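You operate a simulated robot arm through the tools that you are given. There is no shell and no other tool.

You run a simulated robot arm. Do the job below in one go: nothing can be reset, and whatever is moved stays where it is left.

## Task
Load the green bag, try the yellow weight and set the result knob.
Fine: bag on the sled, weight on the pan, tile strip as it is; free the sled knob, watch a few seconds, lock it where it stands; result knob to held or slid. Set down upright: green bag.

The check looks at the end state, three seconds after you hand in, the way a careful person would. Anything else that was tipped, shoved, dropped, spilled or broken makes it a failure.

## Robot
A 6-joint arm with a two-finger gripper, fixed in place. Base frame: the origin is at the foot of the arm, x ahead of it, y to its left, z up; the work surface is at about z = 0.85. Readings come in m, rad, newtons and seconds.
Its first joint turns from -2.897 to 2.897 rad. Payload 2.45 kg.
The tool frame sits at the grasp point between the pads (the TCP): z along the fingers, y along the line on which they close. The tips reach 0.02 m beyond it. Largest opening 0.14 m; the body of the gripper starts 0.168 m behind the TCP.
Orientation is told as [roll, pitch, yaw] about the base's x, y, z axes, in that order, counted from this pose: with the fingers straight down and closing along the base's y, the tool's x points along the base's -x, its y along +y and its z along -z.

## Interface
- The arm moves only by the tool nudge_tool. Its arguments are lists of equal length, an entry for each row: "slide": the shift along the base's x, y, z in m, a list of three; "rot": the turn, a rotation vector about the base's x, y, z in rad, a list of three; "fingers": the finger opening in m, from 0 to 0.14. In form: {"slide": [[tx, ty, tz], ...], "rot": [[wx, wy, wz], ...], "fingers": [fingers, ...]}. A call has 1 to 20 rows; each row shifts and turns the commanded pose from where the row before left it. A row lasts 0.2 s, in which the tool goes at most 0.05 m and 0.15 rad; a call with a longer step from one row to the next is refused whole, and so is a gripper value outside its range. Where a pose cannot be reached the arm comes as near as it can. A force on the tool above 40 N (or 10 N above the force at the start of the call, whichever is more), or a blocked arm, ends the call early, and 0.2 s more pass. The fingers move at their own pace (about 0.045 m/s each) and stop on an object; they squeeze with about 25 N. The grip force told is the motor's: it shows also when the fingers shut on nothing. Time passes only in rows, and 0.2 s behind the last, so rows that do not move let the fingers close. It gives the time, the measured TCP pose, the force on the tool (base axes), the opening and the grip force at its end, in the units of the frame above (readings bear some noise), with the torque about the TCP (base axes, N m) and any sound that the robot's microphone picked up.
- Cameras (640 x 400 px; columns grow to the right, rows downward): "scene" is fixed at [0.0498, 0.6489, 1.7816]; the picture's right is [-0.23, -0.97, 0.00], its down [-0.65, 0.16, -0.74] and it looks along [0.72, -0.17, -0.67] (base axes); focal length 350 px, centre (320, 200). "wrist" rides on the gripper at [0.078, 0.011, -0.209] in the tool frame; the picture's right is [-0.14, 0.99, 0.00], its down [-0.92, -0.13, -0.37] and it looks along [-0.36, -0.05, 0.93] (tool axes); focal length 280 px, centre (320, 200). There is no depth. A picture from a camera that has moved, and an enlarged one, comes with that camera's place and axes in the base frame and with its lens.
- get_image(camera): a new picture of that camera. It takes no simulated time.
- close_up(camera, box): a new picture of the part [left, top, right, bottom] of that camera's present view, enlarged. It takes no simulated time.
- finish_job(): hands the job in; it is judged then, once.

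Nothing tells you positions but the pictures and the camera data. Unless the task says otherwise, let go and move clear before handing in.

The tools are called after ">>>" as name(argument=value, ...) on one line, values as JSON. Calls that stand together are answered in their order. nudge_tool: Moves the arm, as the interface text tells. Its arguments: {"type":"object","properties":{"slide":{"type":"array"},"rot":{"type":"array"},"fingers":{"type":"array"}},"required":["slide","rot","fingers"]} The other tools are called the same way: get_image (camera) takes a picture; close_up (camera, box) takes an enlarged picture of a part of a camera's view; finish_job () hands the job in.

At the start:

```text
time: 0.0
ee_pos: [0.5529, 0.1234, 1.4596]
orientation: [0.001, -0.003, 0.0]
wrist_force: [0.5, 0.5, 0.4]
moment: [0.01, -0.01, 0.02]
grip_width: 0.1401
finger_force: 0.0
```

scene: 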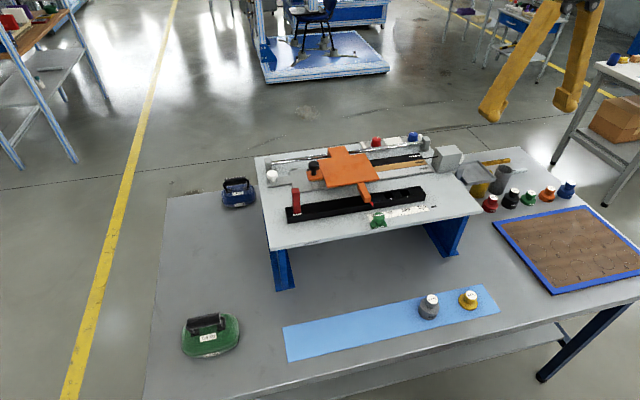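
wrist: 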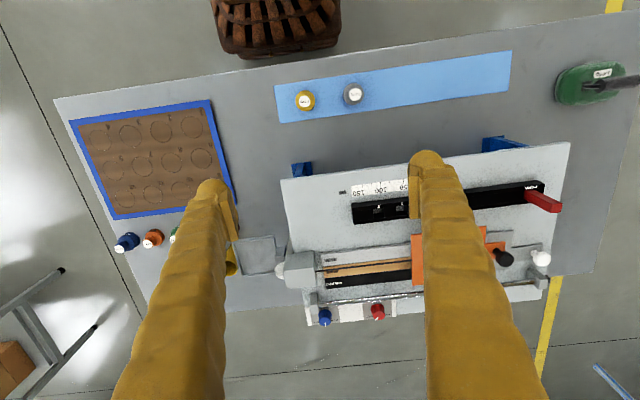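

I see a table with a raised apparatus (orange sled on rails, knobs, weights, bags). I'll zoom in on the parts before moving.

>>> close_up(camera="scene", box=[240, 120, 480, 270])

>>> close_up(camera="scene", box=[160, 260, 320, 360])

>>> close_up(camera="scene", box=[400, 130, 640, 280])

>>> close_up(camera="scene", box=[380, 260, 540, 360])

>>> close_up(camera="wrist", box=[270, 130, 590, 330])

```text
2.67 times, centred on (360, 195) of scene
camera zoom: at [0.0498, 0.6489, 1.7816], right [-0.23, -0.97, 0.0], down [-0.65, 0.16, -0.74], along [0.72, -0.17, -0.67], focal length 934 px, centre (213, 213)
```

zoom: 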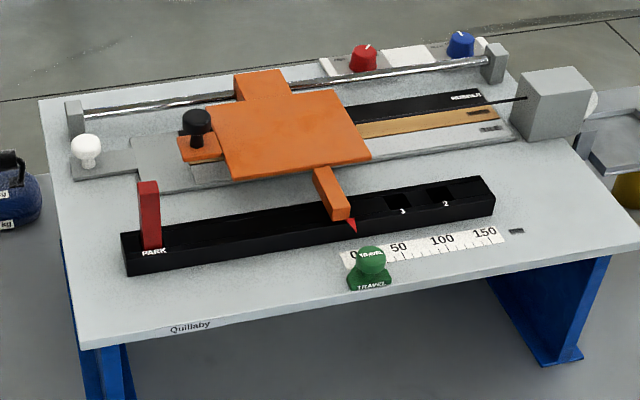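

```text
4.00 times, centred on (240, 310) of scene
camera zoom: at [0.0498, 0.6489, 1.7816], right [-0.23, -0.97, 0.0], down [-0.65, 0.16, -0.74], along [0.72, -0.17, -0.67], focal length 1400 px, centre (640, -240)
```

zoom: 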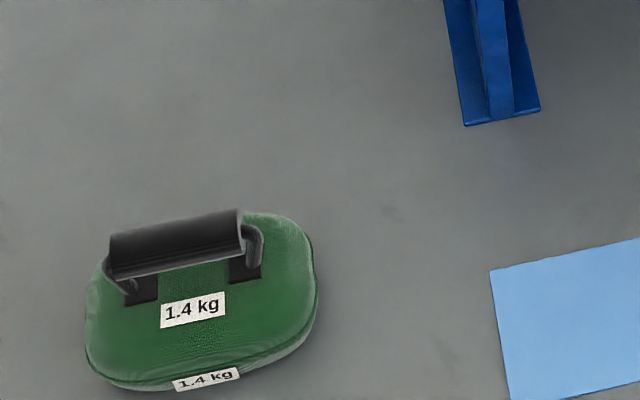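

```text
2.67 times, centred on (520, 205) of scene
camera zoom: at [0.0498, 0.6489, 1.7816], right [-0.23, -0.97, 0.0], down [-0.65, 0.16, -0.74], along [0.72, -0.17, -0.67], focal length 934 px, centre (-213, 187)
```

zoom: 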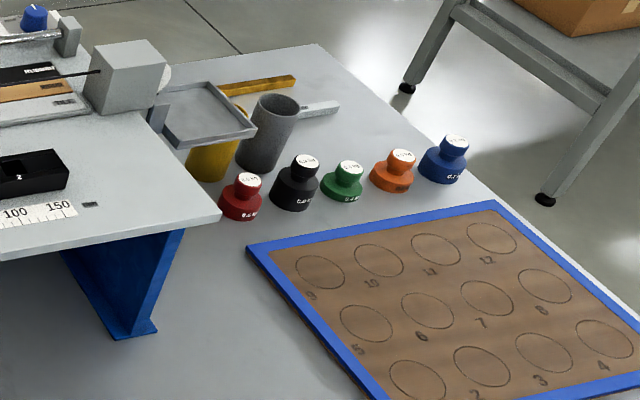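

```text
4.00 times, centred on (460, 310) of scene
camera zoom: at [0.0498, 0.6489, 1.7816], right [-0.23, -0.97, 0.0], down [-0.65, 0.16, -0.74], along [0.72, -0.17, -0.67], focal length 1400 px, centre (-240, -240)
```

zoom: 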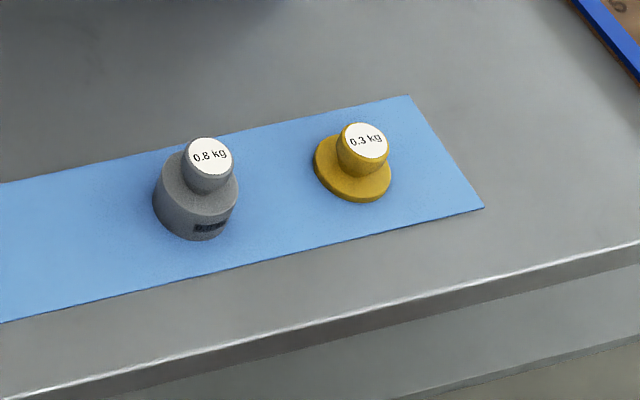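

```text
2.00 times, centred on (430, 230) of wrist
camera zoom: at [0.4746, 0.1346, 1.6685], right [0.14, 0.99, 0.0], down [0.92, -0.13, 0.37], along [0.37, -0.05, -0.93], focal length 561 px, centre (100, 140)
```

zoom: 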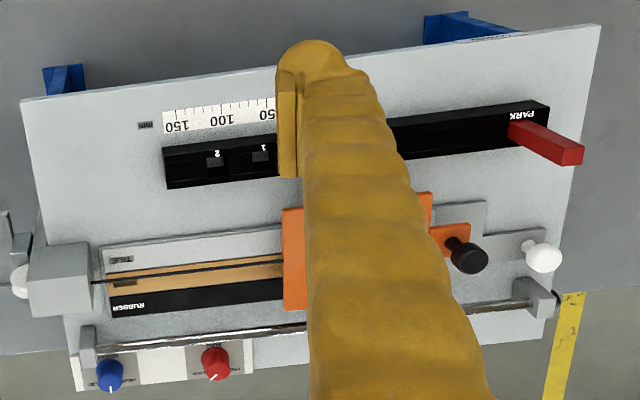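

The apparatus is a friction rig: orange sled with a black knob, a wire over a pulley block to a pan on the right, red and blue knobs at the back. I need to read labels, so I move the wrist camera closer to the back of the board.

>>> nudge_tool(slide=[[0.04, 0, -0.01], [0.04, 0, -0.01], [0.04, 0, -0.01], [0.04, 0, -0.01], [0.03, 0, 0]], rot=[[0, 0, 0], [0, 0, 0], [0, 0, 0], [0, 0, 0], [0, 0, 0]], fingers=[0.14, 0.14, 0.14, 0.14, 0.14])

>>> get_image(camera="wrist")

```text
time: 1.2
ee_pos: [0.7437, 0.1248, 1.4196]
orientation: [0.0, -0.002, -0.001]
wrist_force: [-0.6, -0.3, 1.5]
moment: [0.04, -0.07, 0.02]
grip_width: 0.14
finger_force: 0.1
```

```text
taken
camera wrist: at [0.6654, 0.1358, 1.6282], right [0.14, 0.99, 0.0], down [0.92, -0.13, 0.37], along [0.37, -0.05, -0.93], focal length 280 px, centre (320, 200)
```

wrist: 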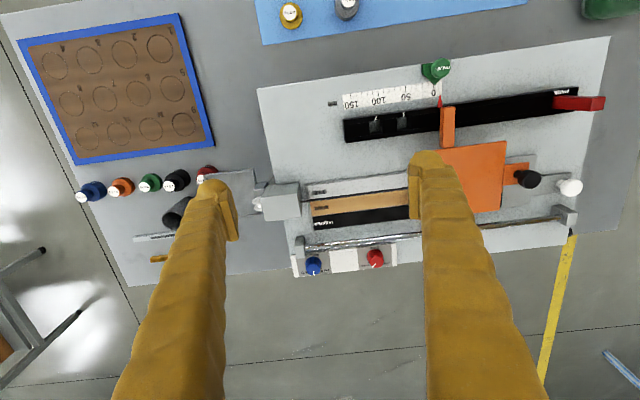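

>>> close_up(camera="wrist", box=[270, 220, 430, 320])

>>> close_up(camera="wrist", box=[240, 160, 400, 260])

>>> close_up(camera="wrist", box=[440, 130, 600, 230])

>>> close_up(camera="wrist", box=[320, 50, 480, 150])

>>> close_up(camera="wrist", box=[130, 160, 290, 260])

```text
4.00 times, centred on (350, 270) of wrist
camera zoom: at [0.6654, 0.1358, 1.6282], right [0.14, 0.99, 0.0], down [0.92, -0.13, 0.37], along [0.37, -0.05, -0.93], focal length 1122 px, centre (200, -80)
```

zoom: 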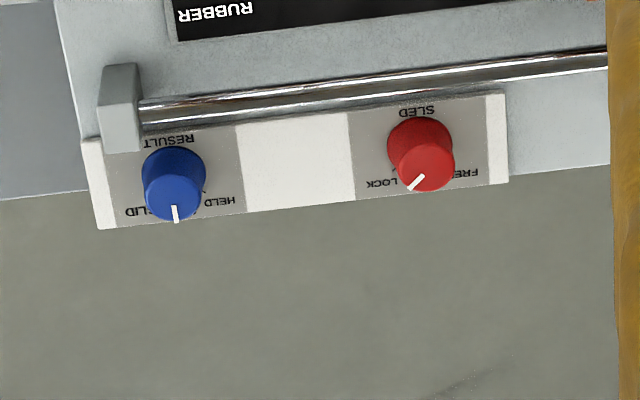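

```text
4.00 times, centred on (320, 210) of wrist
camera zoom: at [0.6654, 0.1358, 1.6282], right [0.14, 0.99, 0.0], down [0.92, -0.13, 0.37], along [0.37, -0.05, -0.93], focal length 1122 px, centre (320, 160)
```

zoom: 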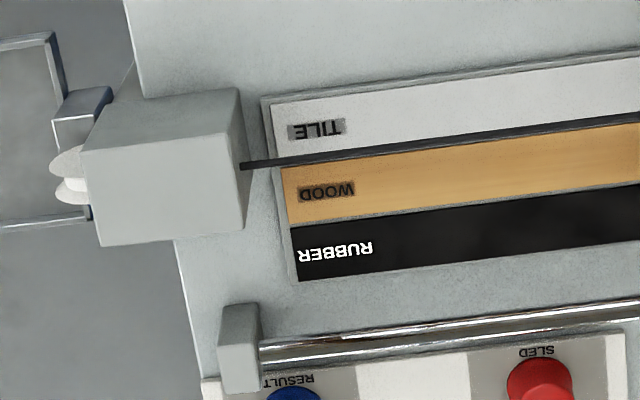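

```text
4.00 times, centred on (520, 180) of wrist
camera zoom: at [0.6654, 0.1358, 1.6282], right [0.14, 0.99, 0.0], down [0.92, -0.13, 0.37], along [0.37, -0.05, -0.93], focal length 1122 px, centre (-480, 280)
```

zoom: 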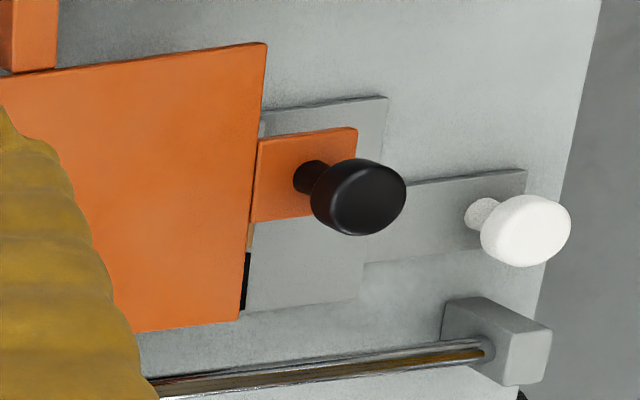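

```text
4.00 times, centred on (400, 100) of wrist
camera zoom: at [0.6654, 0.1358, 1.6282], right [0.14, 0.99, 0.0], down [0.92, -0.13, 0.37], along [0.37, -0.05, -0.93], focal length 1122 px, centre (0, 600)
```

zoom: 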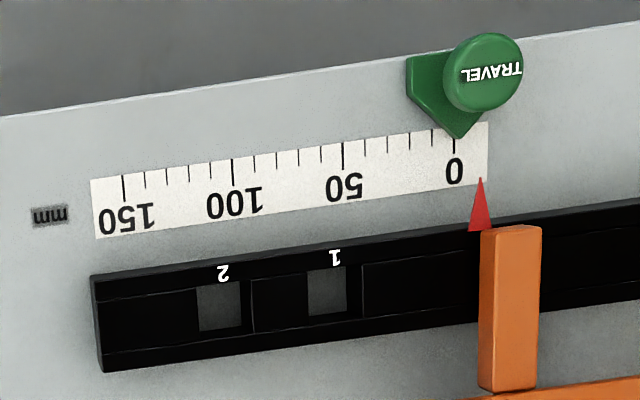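

```text
4.00 times, centred on (210, 210) of wrist
camera zoom: at [0.6654, 0.1358, 1.6282], right [0.14, 0.99, 0.0], down [0.92, -0.13, 0.37], along [0.37, -0.05, -0.93], focal length 1122 px, centre (760, 160)
```

zoom: 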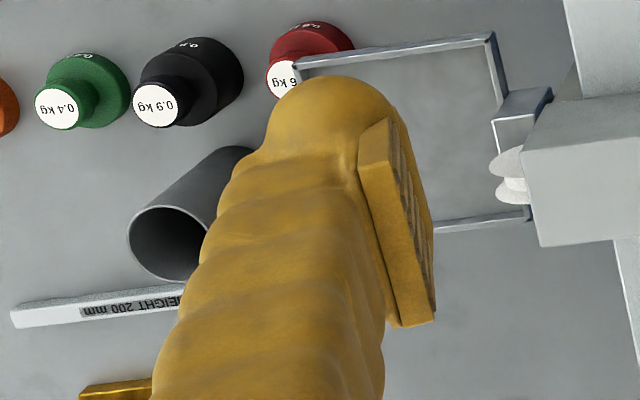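

The red knob is SLED (LOCK/FREE, now at LOCK), the blue is RESULT (HELD/SLID, now between them). Next I look at the pan from above, shifting to the right.

>>> nudge_tool(slide=[[0.01, -0.04, -0.02], [0.01, -0.04, -0.02], [0, -0.04, -0.02], [0, -0.04, 0]], rot=[[0, 0, 0], [0, 0, 0], [0, 0, 0], [0, 0, 0]], fingers=[0.14, 0.14, 0.14, 0.14])

>>> get_image(camera="wrist")

>>> close_up(camera="wrist", box=[240, 80, 400, 180])

```text
time: 2.2
ee_pos: [0.7623, -0.036, 1.3591]
orientation: [0.002, -0.002, -0.001]
wrist_force: [-0.8, 0.6, -0.5]
moment: [0.01, 0.0, 0.01]
grip_width: 0.14
finger_force: 0.1
```

```text
taken
camera wrist: at [0.6843, -0.0252, 1.568], right [0.14, 0.99, 0.0], down [0.92, -0.13, 0.37], along [0.37, -0.05, -0.93], focal length 280 px, centre (320, 200)
```

wrist: 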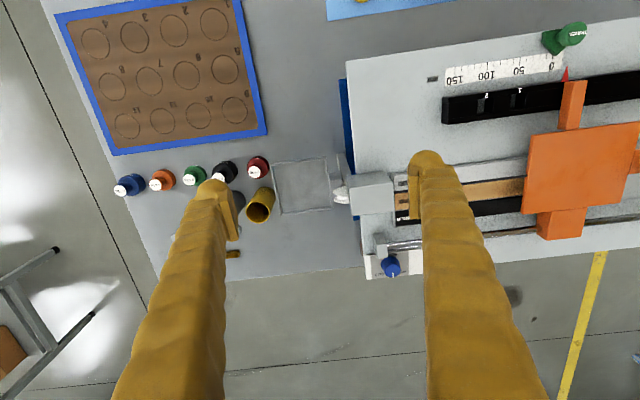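

```text
4.00 times, centred on (320, 130) of wrist
camera zoom: at [0.6843, -0.0252, 1.568], right [0.14, 0.99, 0.0], down [0.92, -0.13, 0.37], along [0.37, -0.05, -0.93], focal length 1122 px, centre (320, 480)
```

zoom: 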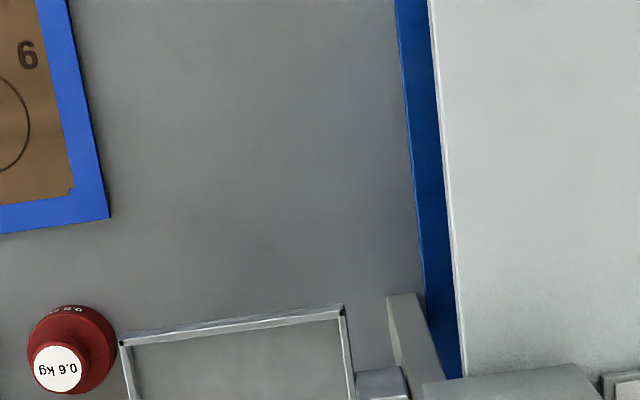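

>>> close_up(camera="wrist", box=[240, 130, 400, 230])

>>> close_up(camera="wrist", box=[340, 220, 420, 290])

>>> close_up(camera="scene", box=[430, 130, 530, 210])

```text
4.00 times, centred on (320, 180) of wrist
camera zoom: at [0.6843, -0.0252, 1.568], right [0.14, 0.99, 0.0], down [0.92, -0.13, 0.37], along [0.37, -0.05, -0.93], focal length 1122 px, centre (320, 280)
```

zoom: 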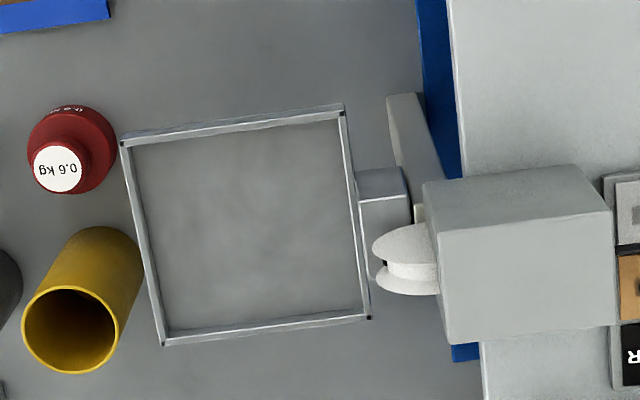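

```text
5.71 times, centred on (380, 255) of wrist
camera zoom: at [0.6843, -0.0252, 1.568], right [0.14, 0.99, 0.0], down [0.92, -0.13, 0.37], along [0.37, -0.05, -0.93], focal length 1602 px, centre (-23, -114)
```

zoom: 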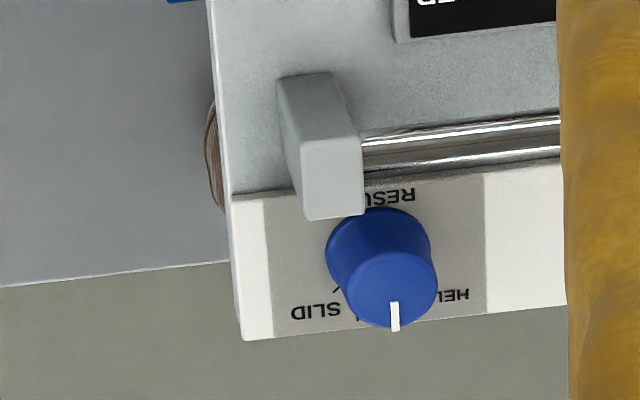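

```text
5.00 times, centred on (480, 170) of scene
camera zoom: at [0.0498, 0.6489, 1.7816], right [-0.23, -0.97, 0.0], down [-0.65, 0.16, -0.74], along [0.72, -0.17, -0.67], focal length 1750 px, centre (-480, 350)
```

zoom: 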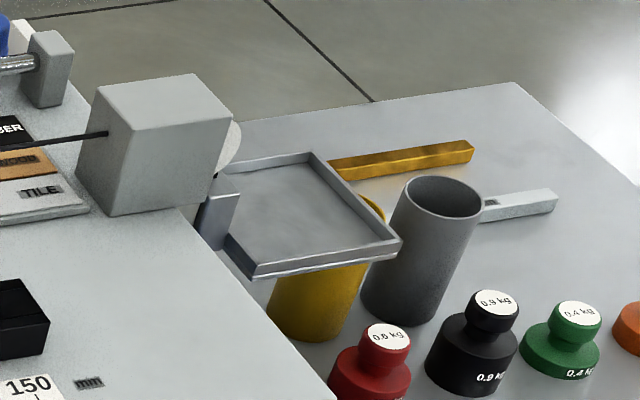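

The pan is a shallow tray about 0.11 m square centred near (0.86, -0.08) at z≈1.05, and the sled plate is near (0.87, 0.37) at z≈1.13. Now I go look at the green bag near (0.57, 0.83), turning the gripper so the fingers will close across its handle.

>>> nudge_tool(slide=[[-0.0116, 0.0348, 0], [-0.0116, 0.0348, 0], [-0.0116, 0.0348, 0], [-0.0116, 0.0348, 0], [-0.0116, 0.0348, 0], [-0.0116, 0.0348, 0], [-0.0116, 0.0348, 0], [-0.0116, 0.0348, 0], [-0.0116, 0.0348, 0], [-0.0116, 0.0348, 0], [-0.0116, 0.0348, 0], [-0.0116, 0.0348, 0], [-0.0116, 0.0348, 0], [-0.0116, 0.0348, -0.01], [-0.0116, 0.0348, -0.01], [-0.0116, 0.0348, -0.01], [-0.0116, 0.0348, -0.01], [-0.0116, 0.0348, -0.01], [-0.0116, 0.0348, -0.01], [-0.0116, 0.0348, 0]], rot=[[0, 0, 0.0785], [0, 0, 0.0785], [0, 0, 0.0785], [0, 0, 0.0785], [0, 0, 0.0785], [0, 0, 0.0785], [0, 0, 0.0785], [0, 0, 0.0785], [0, 0, 0.0785], [0, 0, 0.0785], [0, 0, 0.0785], [0, 0, 0.0785], [0, 0, 0.0785], [0, 0, 0.0785], [0, 0, 0.0785], [0, 0, 0.0785], [0, 0, 0.0785], [0, 0, 0.0785], [0, 0, 0.0785], [0, 0, 0.0793]], fingers=[0.14, 0.14, 0.14, 0.14, 0.14, 0.14, 0.14, 0.14, 0.14, 0.14, 0.14, 0.14, 0.14, 0.14, 0.14, 0.14, 0.14, 0.14, 0.14, 0.14])

>>> get_image(camera="wrist")

>>> get_image(camera="scene")

```text
time: 6.4
ee_pos: [0.531, 0.6604, 1.3008]
orientation: [-0.003, -0.003, 1.572]
wrist_force: [-0.9, -0.3, 0.7]
moment: [0.02, -0.04, 0.02]
grip_width: 0.14
finger_force: 0.2
```

```text
taken
camera wrist: at [0.5216, 0.5814, 1.5085], right [-0.99, 0.14, 0.0], down [0.13, 0.92, 0.37], along [0.05, 0.37, -0.93], focal length 280 px, centre (320, 200)
```

wrist: 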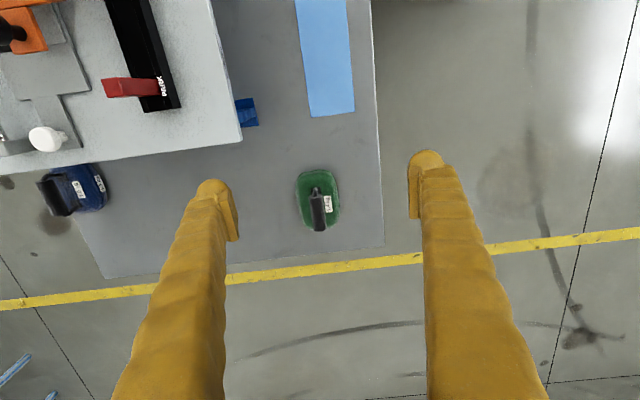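

```text
taken
```

scene: 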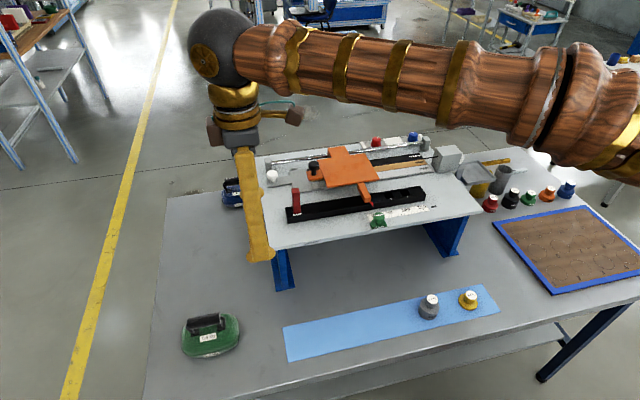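

>>> close_up(camera="wrist", box=[270, 150, 370, 250])

```text
4.00 times, centred on (320, 200) of wrist
camera zoom: at [0.5216, 0.5814, 1.5085], right [-0.99, 0.14, 0.0], down [0.13, 0.92, 0.37], along [0.05, 0.37, -0.93], focal length 1122 px, centre (320, 200)
```

zoom: 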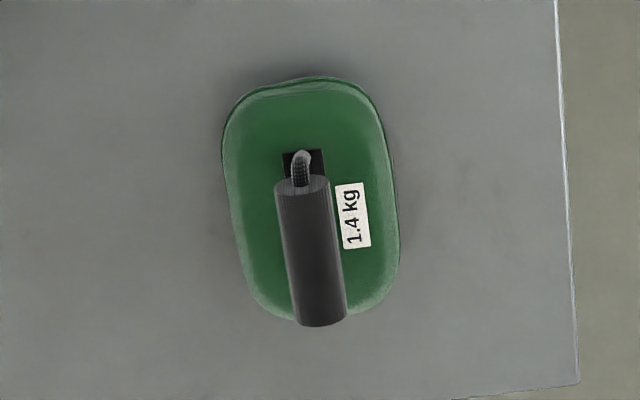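

The bag's handle is a bar about 28 mm thick along y, centred near (0.56, 0.832) with its axis at z≈0.95. That is just past vertical reach, so I lean the tool toward +y and go above it first.

>>> nudge_tool(slide=[[0.0035, 0.0215, -0.025], [0.0035, 0.0215, -0.025], [0.0035, 0.0215, -0.025], [0.0035, 0.0215, -0.025], [0.0035, 0.0215, -0.025], [0.0035, 0.0215, -0.025], [0.0035, 0.0215, -0.025], [0.0035, 0.0215, -0.025]], rot=[[0.05, 0, 0], [0.05, 0, 0], [0.05, 0, 0], [0.05, 0, 0], [0.05, 0, 0], [0.05, 0, 0], [0.05, 0, 0], [0.0, 0, 0]], fingers=[0.1, 0.1, 0.1, 0.1, 0.1, 0.1, 0.1, 0.1])

>>> get_image(camera="wrist")

>>> close_up(camera="scene", box=[130, 180, 330, 380])

```text
time: 8.2
ee_pos: [0.56, 0.8307, 1.1008]
orientation: [-0.002, -0.352, 1.571]
wrist_force: [0.8, -1.1, 0.7]
moment: [0.02, -0.01, -0.04]
grip_width: 0.1
finger_force: 0.1
```

```text
taken
camera wrist: at [0.5494, 0.6856, 1.2701], right [-0.99, 0.13, 0.05], down [0.13, 0.74, 0.66], along [0.05, 0.66, -0.75], focal length 280 px, centre (320, 200)
```

wrist: 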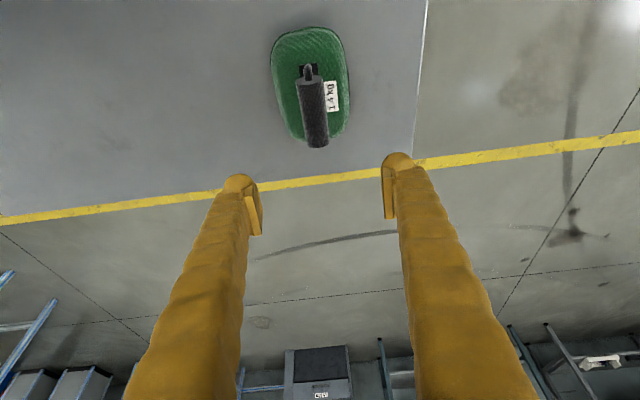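

```text
2.00 times, centred on (230, 280) of scene
camera zoom: at [0.0498, 0.6489, 1.7816], right [-0.23, -0.97, 0.0], down [-0.65, 0.16, -0.74], along [0.72, -0.17, -0.67], focal length 700 px, centre (500, 40)
```

zoom: 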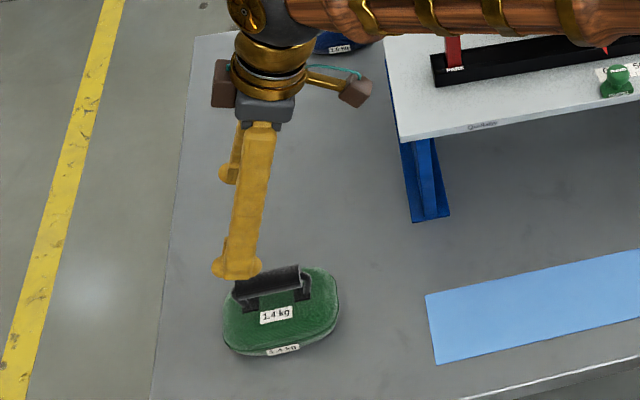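

The pose is reached well with a 0.35 rad lean, and the fingers straddle the handle. I descend straight to z≈0.957.

>>> nudge_tool(slide=[[0, 0, -0.03], [0, 0, -0.03], [0, 0, -0.03], [0, -0.001, -0.025], [0, -0.001, -0.015], [0, 0, -0.013]], rot=[[0, 0, 0], [0, 0, 0], [0, 0, 0], [0, 0, 0], [0, 0, 0], [0, 0, 0]], fingers=[0.1, 0.1, 0.1, 0.1, 0.1, 0.1])

>>> get_image(camera="wrist")

>>> close_up(camera="scene", box=[150, 260, 290, 380])

```text
time: 9.6
ee_pos: [0.5568, 0.8289, 0.9569]
orientation: [-0.003, -0.35, 1.569]
wrist_force: [-0.4, -0.2, 0.0]
moment: [0.01, -0.03, 0.02]
grip_width: 0.0999
finger_force: 0.1
```

```text
taken
camera wrist: at [0.5478, 0.6843, 1.1263], right [-0.99, 0.13, 0.05], down [0.13, 0.74, 0.66], along [0.05, 0.66, -0.75], focal length 280 px, centre (320, 200)
```

wrist: 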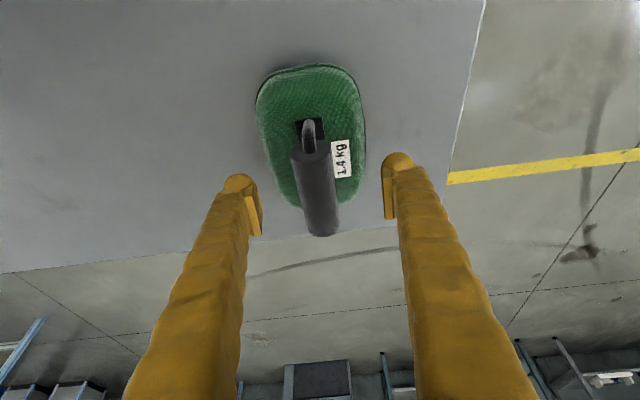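

```text
3.33 times, centred on (220, 320) of scene
camera zoom: at [0.0498, 0.6489, 1.7816], right [-0.23, -0.97, 0.0], down [-0.65, 0.16, -0.74], along [0.72, -0.17, -0.67], focal length 1167 px, centre (653, -200)
```

zoom: 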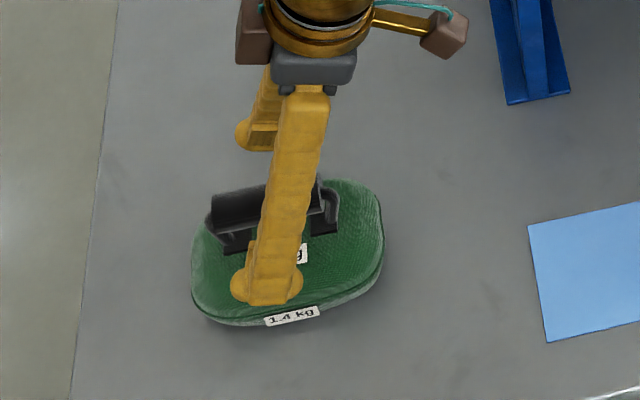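

The handle lies between the fingers, about 5 mm to the +x side of centre. I shift 4 mm and close on it.

>>> nudge_tool(slide=[[0.004, 0, 0], [0, 0, 0], [0, 0, 0], [0, 0, 0], [0, 0, 0], [0, 0, 0], [0, 0, 0], [0, 0, 0]], rot=[[0, 0, 0], [0, 0, 0], [0, 0, 0], [0, 0, 0], [0, 0, 0], [0, 0, 0], [0, 0, 0], [0, 0, 0]], fingers=[0.1, 0.0, 0.0, 0.0, 0.0, 0.0, 0.0, 0.0])

>>> get_image(camera="wrist")

>>> close_up(camera="scene", box=[150, 260, 290, 380])

```text
time: 11.4
ee_pos: [0.5633, 0.8286, 0.9555]
orientation: [0.001, -0.351, 1.57]
wrist_force: [-4.5, 2.6, -1.1]
moment: [0.02, -0.26, 0.04]
grip_width: 0.029
finger_force: 25.2
```

```text
taken
camera wrist: at [0.5521, 0.6843, 1.1257], right [-0.99, 0.13, 0.05], down [0.13, 0.74, 0.66], along [0.05, 0.66, -0.75], focal length 280 px, centre (320, 200)
```

wrist: 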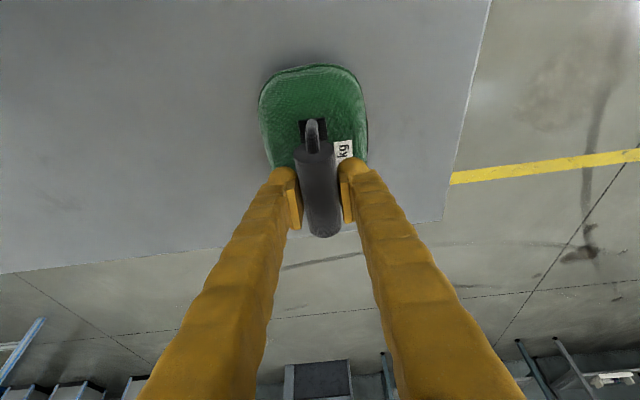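

```text
3.33 times, centred on (220, 320) of scene
camera zoom: at [0.0498, 0.6489, 1.7816], right [-0.23, -0.97, 0.0], down [-0.65, 0.16, -0.74], along [0.72, -0.17, -0.67], focal length 1167 px, centre (653, -200)
```

zoom: 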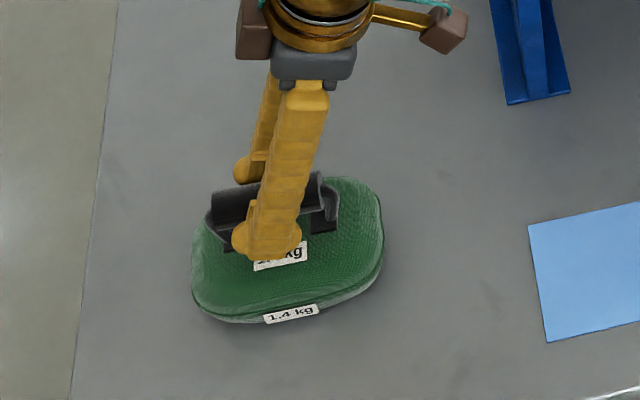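

Gripped at 29 mm opening with 25 N. I lift slowly and check that the bag hangs level.

>>> nudge_tool(slide=[[0, 0, 0.01], [0, 0, 0.02], [0, 0, 0.03], [0, 0, 0.03]], rot=[[0, 0, 0], [0, 0, 0], [0, 0, 0], [0, 0, 0]], fingers=[0.0, 0.0, 0.0, 0.0])

>>> get_image(camera="wrist")

>>> close_up(camera="scene", box=[130, 200, 330, 380])

```text
time: 12.4
ee_pos: [0.5637, 0.8282, 1.0463]
orientation: [-0.001, -0.349, 1.571]
wrist_force: [0.1, 0.0, -14.8]
moment: [-0.03, 0.01, 0.02]
grip_width: 0.0287
finger_force: 25.0
```

```text
taken
camera wrist: at [0.5529, 0.6841, 1.2161], right [-0.99, 0.13, 0.05], down [0.13, 0.74, 0.66], along [0.05, 0.66, -0.75], focal length 280 px, centre (320, 200)
```

wrist: 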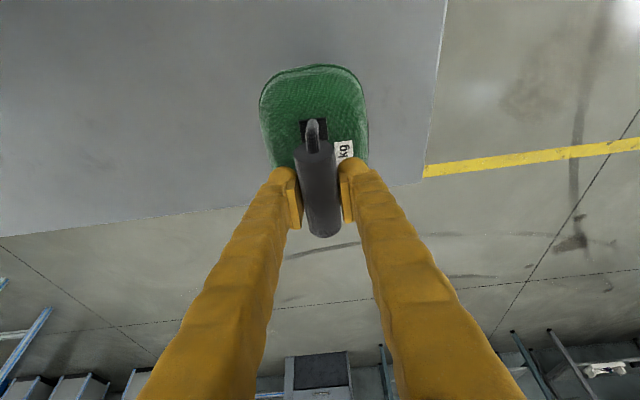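

```text
2.22 times, centred on (230, 290) of scene
camera zoom: at [0.0498, 0.6489, 1.7816], right [-0.23, -0.97, 0.0], down [-0.65, 0.16, -0.74], along [0.72, -0.17, -0.67], focal length 778 px, centre (520, 0)
```

zoom: 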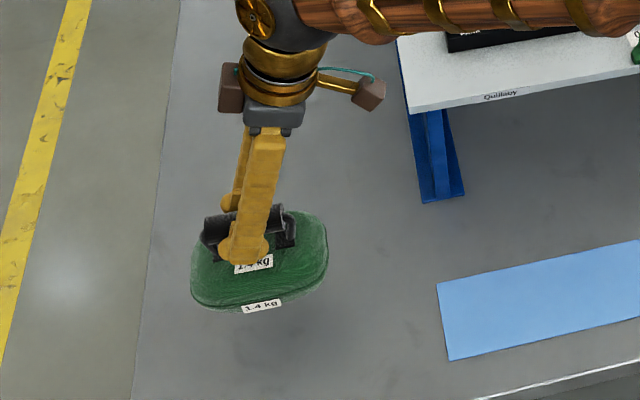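

The bag hangs level and secure (about 14.8 N). I raise it well above the rig, then carry it over the sled plate (centre ≈ (0.865, 0.370)).

>>> nudge_tool(slide=[[0, 0, 0.03], [0, 0, 0.04], [0, 0, 0.045], [0, 0, 0.045], [0, 0, 0.045], [0, 0, 0.045], [0, 0, 0.045], [0, 0, 0.03]], rot=[[0, 0, 0], [0, 0, 0], [0, 0, 0], [0, 0, 0], [0, 0, 0], [0, 0, 0], [0, 0, 0], [0, 0, 0]], fingers=[0.0, 0.0, 0.0, 0.0, 0.0, 0.0, 0.0, 0.0])

>>> nudge_tool(slide=[[0.01, -0.015, 0], [0.018, -0.027, 0], [0.02, -0.03, 0], [0.02, -0.03, 0], [0.02, -0.03, 0], [0.02, -0.03, 0], [0.02, -0.03, 0], [0.02, -0.03, 0], [0.02, -0.03, 0], [0.02, -0.03, 0], [0.02, -0.03, 0], [0.02, -0.03, 0], [0.02, -0.03, 0], [0.02, -0.03, 0], [0.018, -0.03, 0], [0.014, -0.025, 0], [0.004, -0.005, 0]], rot=[[0, 0, 0], [0, 0, 0], [0, 0, 0], [0, 0, 0], [0, 0, 0], [0, 0, 0], [0, 0, 0], [0, 0, 0], [0, 0, 0], [0, 0, 0], [0, 0, 0], [0, 0, 0], [0, 0, 0], [0, 0, 0], [0, 0, 0], [0, 0, 0], [0, 0, 0]], fingers=[0.0, 0.0, 0.0, 0.0, 0.0, 0.0, 0.0, 0.0, 0.0, 0.0, 0.0, 0.0, 0.0, 0.0, 0.0, 0.0, 0.0])

>>> get_image(camera="scene")

>>> get_image(camera="wrist")

```text
time: 14.2
ee_pos: [0.5634, 0.8294, 1.3698]
orientation: [-0.001, -0.349, 1.571]
wrist_force: [-0.5, 0.6, -14.6]
moment: [-0.01, -0.02, 0.03]
grip_width: 0.0287
finger_force: 24.5
```

```text
time: 17.8
ee_pos: [0.8671, 0.3677, 1.3733]
orientation: [-0.001, -0.351, 1.571]
wrist_force: [-0.7, 0.8, -14.1]
moment: [-0.03, -0.02, -0.01]
grip_width: 0.0289
finger_force: 24.5
```

```text
taken
```

scene: 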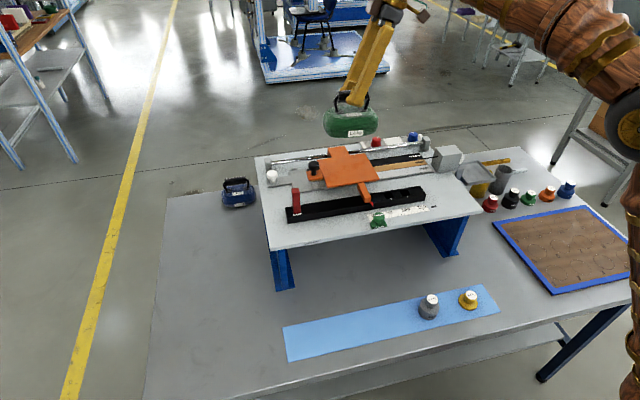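

```text
taken
camera wrist: at [0.8562, 0.2222, 1.5421], right [-0.99, 0.13, 0.05], down [0.13, 0.74, 0.66], along [0.05, 0.66, -0.75], focal length 280 px, centre (320, 200)
```

wrist: 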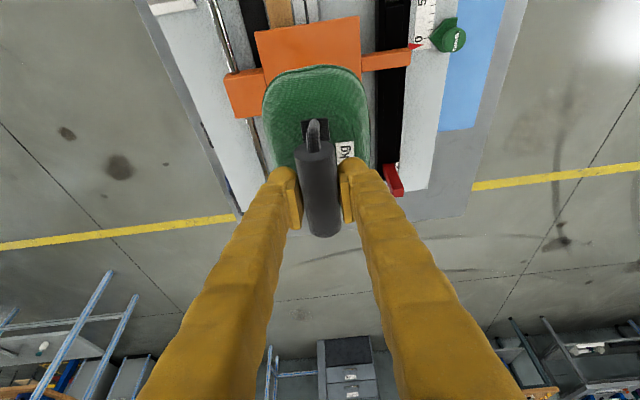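

The bag is above the sled. I lower it to about 3 cm over the plate and check the alignment.

>>> nudge_tool(slide=[[0, 0, -0.02], [0, -0.001, -0.03], [0.001, 0, -0.03], [0, 0, -0.02], [0, 0, 0]], rot=[[0, 0, 0], [0, 0, 0], [0, 0, 0], [0, 0, 0], [0, 0, 0]], fingers=[0.0, 0.0, 0.0, 0.0, 0.0])

>>> close_up(camera="scene", box=[250, 100, 450, 225])

>>> get_image(camera="wrist")

```text
time: 19.0
ee_pos: [0.8676, 0.3675, 1.2718]
orientation: [0.001, -0.351, 1.572]
wrist_force: [-0.2, 0.5, -13.6]
moment: [-0.05, -0.03, 0.0]
grip_width: 0.0288
finger_force: 25.0
```

```text
3.20 times, centred on (350, 162) of scene
camera zoom: at [0.0498, 0.6489, 1.7816], right [-0.23, -0.97, 0.0], down [-0.65, 0.16, -0.74], along [0.72, -0.17, -0.67], focal length 1120 px, centre (224, 320)
```

zoom: 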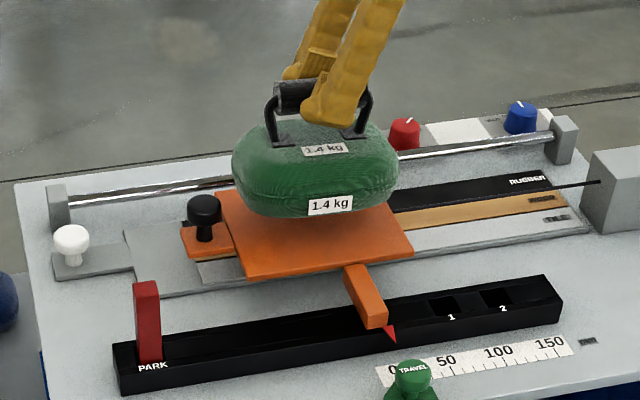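

```text
taken
camera wrist: at [0.8574, 0.2218, 1.441], right [-0.99, 0.13, 0.05], down [0.13, 0.74, 0.66], along [0.05, 0.66, -0.75], focal length 280 px, centre (320, 200)
```

wrist: 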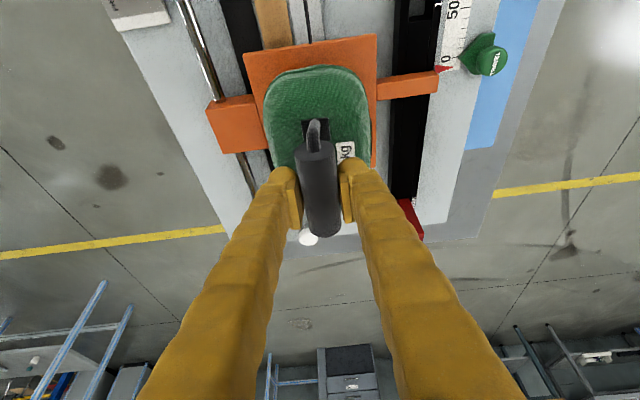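

Alignment looks right (bag centre ≈ plate centre). I lower it in small steps until the plate takes the weight.

>>> nudge_tool(slide=[[0, 0, -0.01], [0, 0, -0.008], [0, 0, -0.006], [0, 0, -0.004], [0, 0, 0]], rot=[[0, 0, 0], [0, 0, 0], [0, 0, 0], [0, 0, 0], [0, 0, 0]], fingers=[0.0, 0.0, 0.0, 0.0, 0.0])

>>> close_up(camera="scene", box=[250, 100, 450, 225])

```text
time: 20.2
ee_pos: [0.8683, 0.3669, 1.242]
orientation: [-0.001, -0.35, 1.574]
wrist_force: [-4.4, 4.1, 1.1]
moment: [-0.55, -0.24, -0.11]
grip_width: 0.029
finger_force: 25.3
```

```text
3.20 times, centred on (350, 162) of scene
camera zoom: at [0.0498, 0.6489, 1.7816], right [-0.23, -0.97, 0.0], down [-0.65, 0.16, -0.74], along [0.72, -0.17, -0.67], focal length 1120 px, centre (224, 320)
```

zoom: 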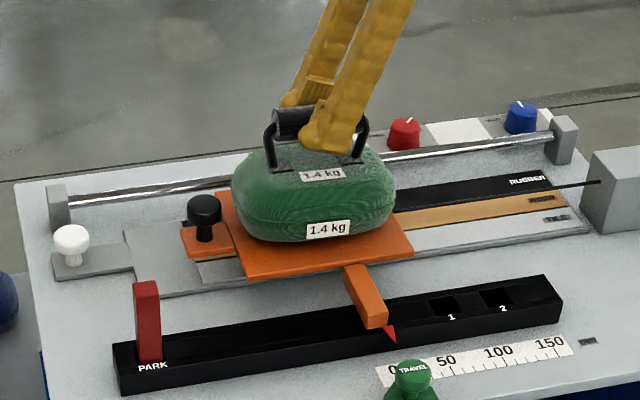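

The plate carries the bag now (force dropped to about zero). I open the fingers and back off upward.

>>> nudge_tool(slide=[[0, 0, 0], [0, 0, 0], [0, 0, 0], [0, 0, 0], [0, 0, 0]], rot=[[0, 0, 0], [0, 0, 0], [0, 0, 0], [0, 0, 0], [0, 0, 0]], fingers=[0.04, 0.06, 0.08, 0.08, 0.08])

>>> get_image(camera="wrist")

>>> close_up(camera="scene", box=[250, 100, 450, 225])

```text
time: 21.4
ee_pos: [0.8694, 0.3673, 1.2431]
orientation: [0.0, -0.352, 1.57]
wrist_force: [0.3, 0.1, -0.8]
moment: [0.0, -0.01, 0.0]
grip_width: 0.08
finger_force: 0.1
```

```text
taken
camera wrist: at [0.8581, 0.2217, 1.4129], right [-0.99, 0.13, 0.05], down [0.13, 0.74, 0.66], along [0.05, 0.66, -0.75], focal length 280 px, centre (320, 200)
```

wrist: 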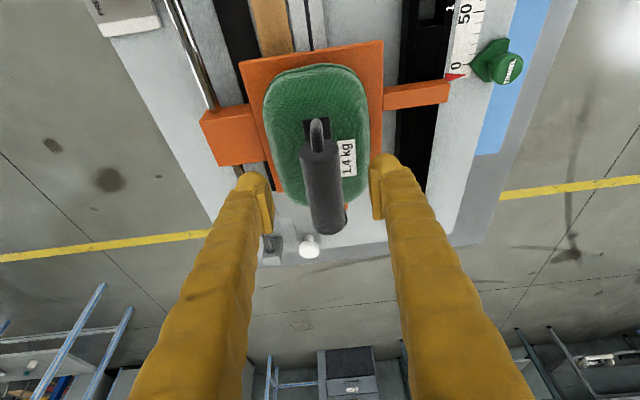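

```text
3.20 times, centred on (350, 162) of scene
camera zoom: at [0.0498, 0.6489, 1.7816], right [-0.23, -0.97, 0.0], down [-0.65, 0.16, -0.74], along [0.72, -0.17, -0.67], focal length 1120 px, centre (224, 320)
```

zoom: 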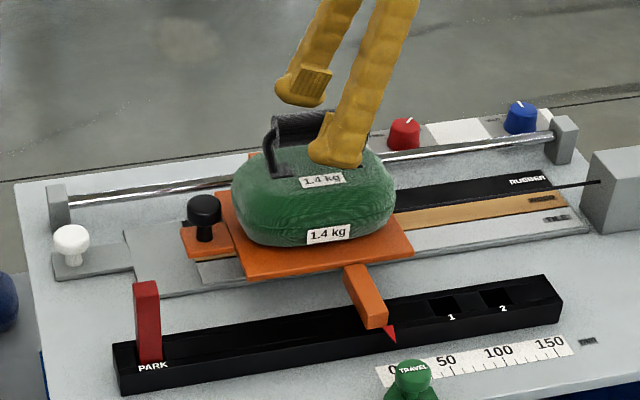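

The bag sits upright on the sled plate. I retreat up, straighten the tool, and head to the yellow weight near (0.497, 0.095).

>>> nudge_tool(slide=[[0, 0, 0.02], [0, 0, 0.04], [0, 0, 0.045], [0, 0, 0.045], [0, 0, 0.02]], rot=[[0, 0, 0], [0, 0, 0], [0, 0, 0], [0, 0, 0], [0, 0, 0]], fingers=[0.08, 0.08, 0.08, 0.08, 0.08])

>>> nudge_tool(slide=[[-0.031, -0.029, 0], [-0.031, -0.029, 0], [-0.031, -0.029, 0], [-0.031, -0.029, 0], [-0.031, -0.029, 0], [-0.031, -0.029, 0], [-0.031, -0.029, 0], [-0.031, -0.029, -0.02], [-0.031, -0.029, -0.02], [-0.031, -0.029, -0.02], [-0.031, -0.029, -0.02], [-0.031, -0.029, -0.02], [0, 0, -0.04], [0, 0, -0.04], [0, 0, -0.03]], rot=[[-0.03, 0, 0], [-0.03, 0, 0], [-0.03, 0, 0], [-0.03, 0, 0], [-0.03, 0, 0], [-0.03, 0, 0], [-0.03, 0, 0], [-0.03, 0, 0], [-0.03, 0, 0], [-0.03, 0, 0], [-0.03, 0, 0], [-0.02, 0, 0], [0, 0, 0], [0, 0, 0], [0, 0, 0]], fingers=[0.1, 0.1, 0.1, 0.1, 0.1, 0.1, 0.1, 0.1, 0.1, 0.1, 0.1, 0.1, 0.1, 0.1, 0.1])

>>> get_image(camera="wrist")

>>> get_image(camera="scene")

```text
time: 22.6
ee_pos: [0.8649, 0.3671, 1.4149]
orientation: [0.0, -0.35, 1.571]
wrist_force: [0.4, 0.5, 0.1]
moment: [-0.03, 0.0, -0.02]
grip_width: 0.0798
finger_force: 0.1
```

```text
time: 25.8
ee_pos: [0.4953, 0.0175, 1.2026]
orientation: [0.001, 0.001, 1.571]
wrist_force: [0.3, 0.4, 0.1]
moment: [0.05, 0.03, 0.0]
grip_width: 0.1
finger_force: 0.1
```

```text
taken
camera wrist: at [0.4857, -0.0604, 1.4111], right [-0.99, 0.14, 0.0], down [0.13, 0.92, 0.37], along [0.05, 0.37, -0.93], focal length 280 px, centre (320, 200)
```

wrist: 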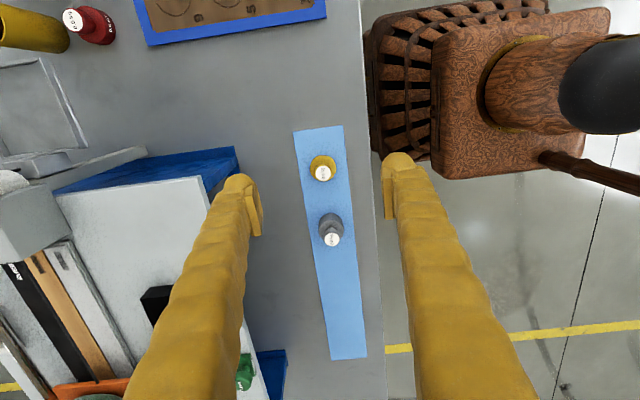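

```text
taken
```

scene: 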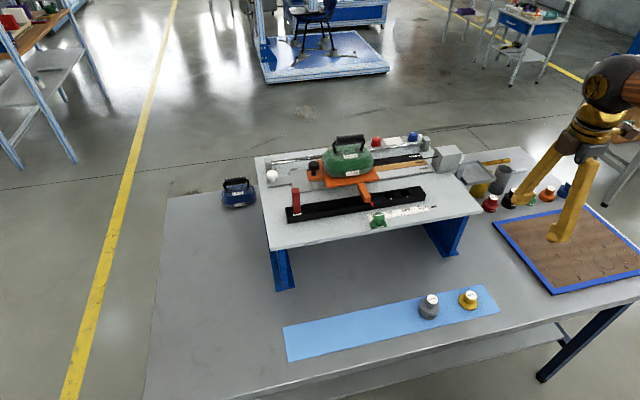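

>>> close_up(camera="wrist", box=[280, 140, 376, 260])

>>> close_up(camera="scene", box=[440, 275, 504, 315])

>>> close_up(camera="scene", box=[250, 110, 450, 235])

```text
3.33 times, centred on (328, 200) of wrist
camera zoom: at [0.4857, -0.0604, 1.4111], right [-0.99, 0.14, 0.0], down [0.13, 0.92, 0.37], along [0.05, 0.37, -0.93], focal length 935 px, centre (293, 200)
```

zoom: 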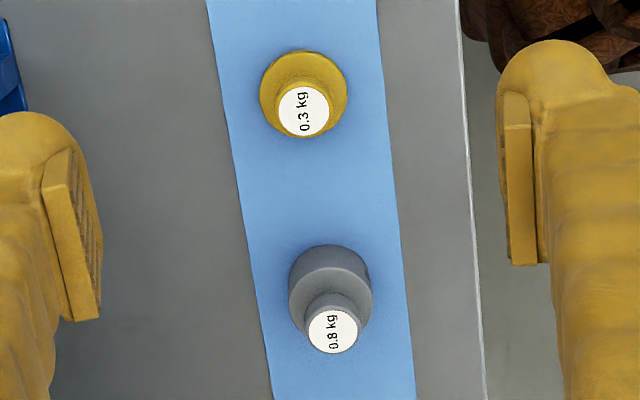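

```text
10.00 times, centred on (472, 295) of scene
camera zoom: at [0.0498, 0.6489, 1.7816], right [-0.23, -0.97, 0.0], down [-0.65, 0.16, -0.74], along [0.72, -0.17, -0.67], focal length 3501 px, centre (-1200, -750)
```

zoom: 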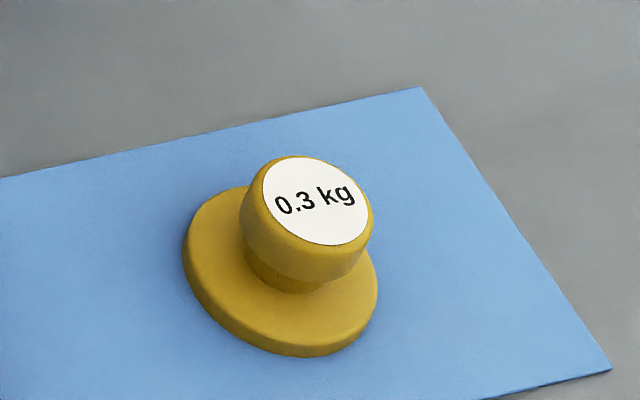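

```text
3.20 times, centred on (350, 172) of scene
camera zoom: at [0.0498, 0.6489, 1.7816], right [-0.23, -0.97, 0.0], down [-0.65, 0.16, -0.74], along [0.72, -0.17, -0.67], focal length 1120 px, centre (224, 288)
```

zoom: 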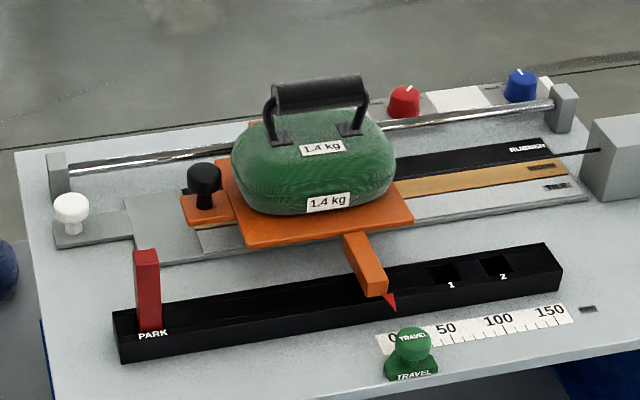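

The yellow 0.3 kg weight is a disc with a ~32 mm knob on top, at about (0.498, 0.091), top z≈0.895. I move above it and lower to z≈1.0 for a check.

>>> nudge_tool(slide=[[0.001, 0.025, 0], [0.001, 0.025, -0.01], [0.001, 0.0235, -0.03], [0, 0, -0.04], [0, 0, -0.04], [0, 0, -0.04], [0, 0, -0.035], [0, 0, -0.01]], rot=[[0, 0, 0], [0, 0, 0], [0, 0, 0], [0, 0, 0], [0, 0, 0], [0, 0, 0], [0, 0, 0], [0, 0, 0]], fingers=[0.08, 0.08, 0.08, 0.08, 0.08, 0.08, 0.08, 0.08])

>>> get_image(camera="wrist")

>>> close_up(camera="scene", box=[400, 230, 528, 330])

```text
time: 27.6
ee_pos: [0.4983, 0.0923, 0.9983]
orientation: [-0.001, -0.001, 1.569]
wrist_force: [-0.4, -0.1, 0.3]
moment: [0.0, -0.01, 0.0]
grip_width: 0.0801
finger_force: 0.1
```

```text
taken
camera wrist: at [0.4881, 0.0141, 1.2067], right [-0.99, 0.14, 0.0], down [0.13, 0.92, 0.37], along [0.05, 0.37, -0.93], focal length 280 px, centre (320, 200)
```

wrist: 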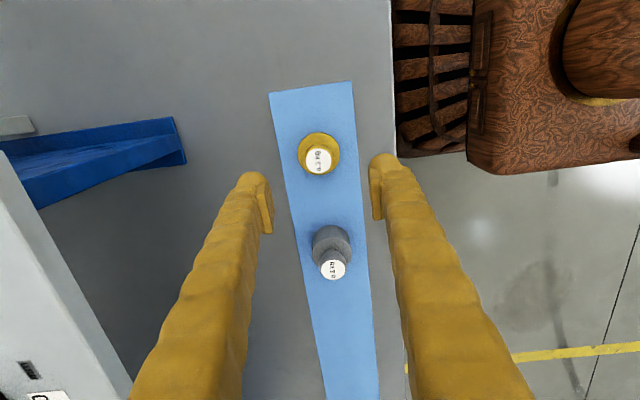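

```text
4.00 times, centred on (464, 280) of scene
camera zoom: at [0.0498, 0.6489, 1.7816], right [-0.23, -0.97, 0.0], down [-0.65, 0.16, -0.74], along [0.72, -0.17, -0.67], focal length 1400 px, centre (-256, -120)
```

zoom: 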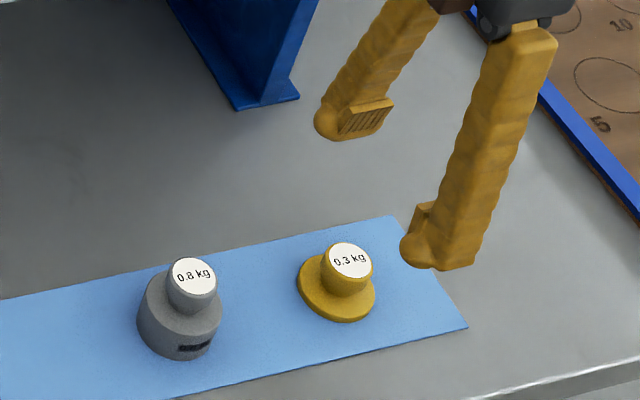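

The label reads at about (0.4995, 0.089), so I adjust slightly and descend to grasp the knob at z≈0.889.

>>> nudge_tool(slide=[[0.001, -0.003, -0.02], [0, 0, -0.03], [0, 0, -0.03], [0, 0, -0.02], [0, 0, -0.009], [0, 0, 0]], rot=[[0, 0, 0], [0, 0, 0], [0, 0, 0], [0, 0, 0], [0, 0, 0], [0, 0, 0]], fingers=[0.08, 0.08, 0.08, 0.08, 0.08, 0.08])

>>> close_up(camera="scene", box=[400, 230, 528, 330])

>>> get_image(camera="wrist")

```text
time: 29.0
ee_pos: [0.4994, 0.0904, 0.8904]
orientation: [0.001, 0.0, 1.571]
wrist_force: [0.4, -0.3, -0.1]
moment: [0.04, 0.0, -0.02]
grip_width: 0.0797
finger_force: 0.1
```

```text
4.00 times, centred on (464, 280) of scene
camera zoom: at [0.0498, 0.6489, 1.7816], right [-0.23, -0.97, 0.0], down [-0.65, 0.16, -0.74], along [0.72, -0.17, -0.67], focal length 1400 px, centre (-256, -120)
```

zoom: 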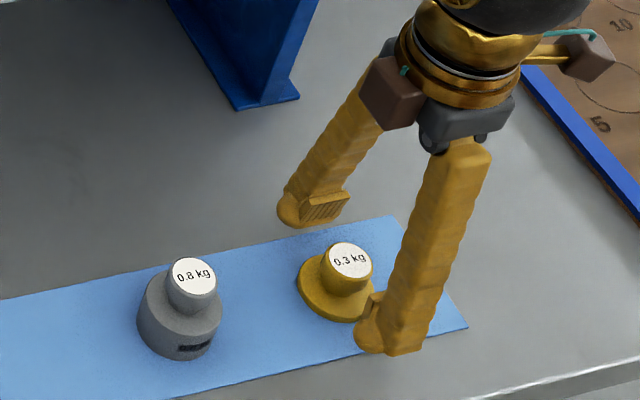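

```text
taken
camera wrist: at [0.4887, 0.0121, 1.0988], right [-0.99, 0.14, 0.0], down [0.13, 0.92, 0.37], along [0.05, 0.37, -0.93], focal length 280 px, centre (320, 200)
```

wrist: 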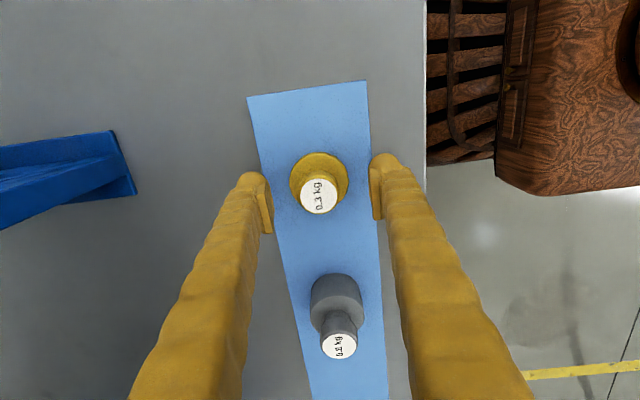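

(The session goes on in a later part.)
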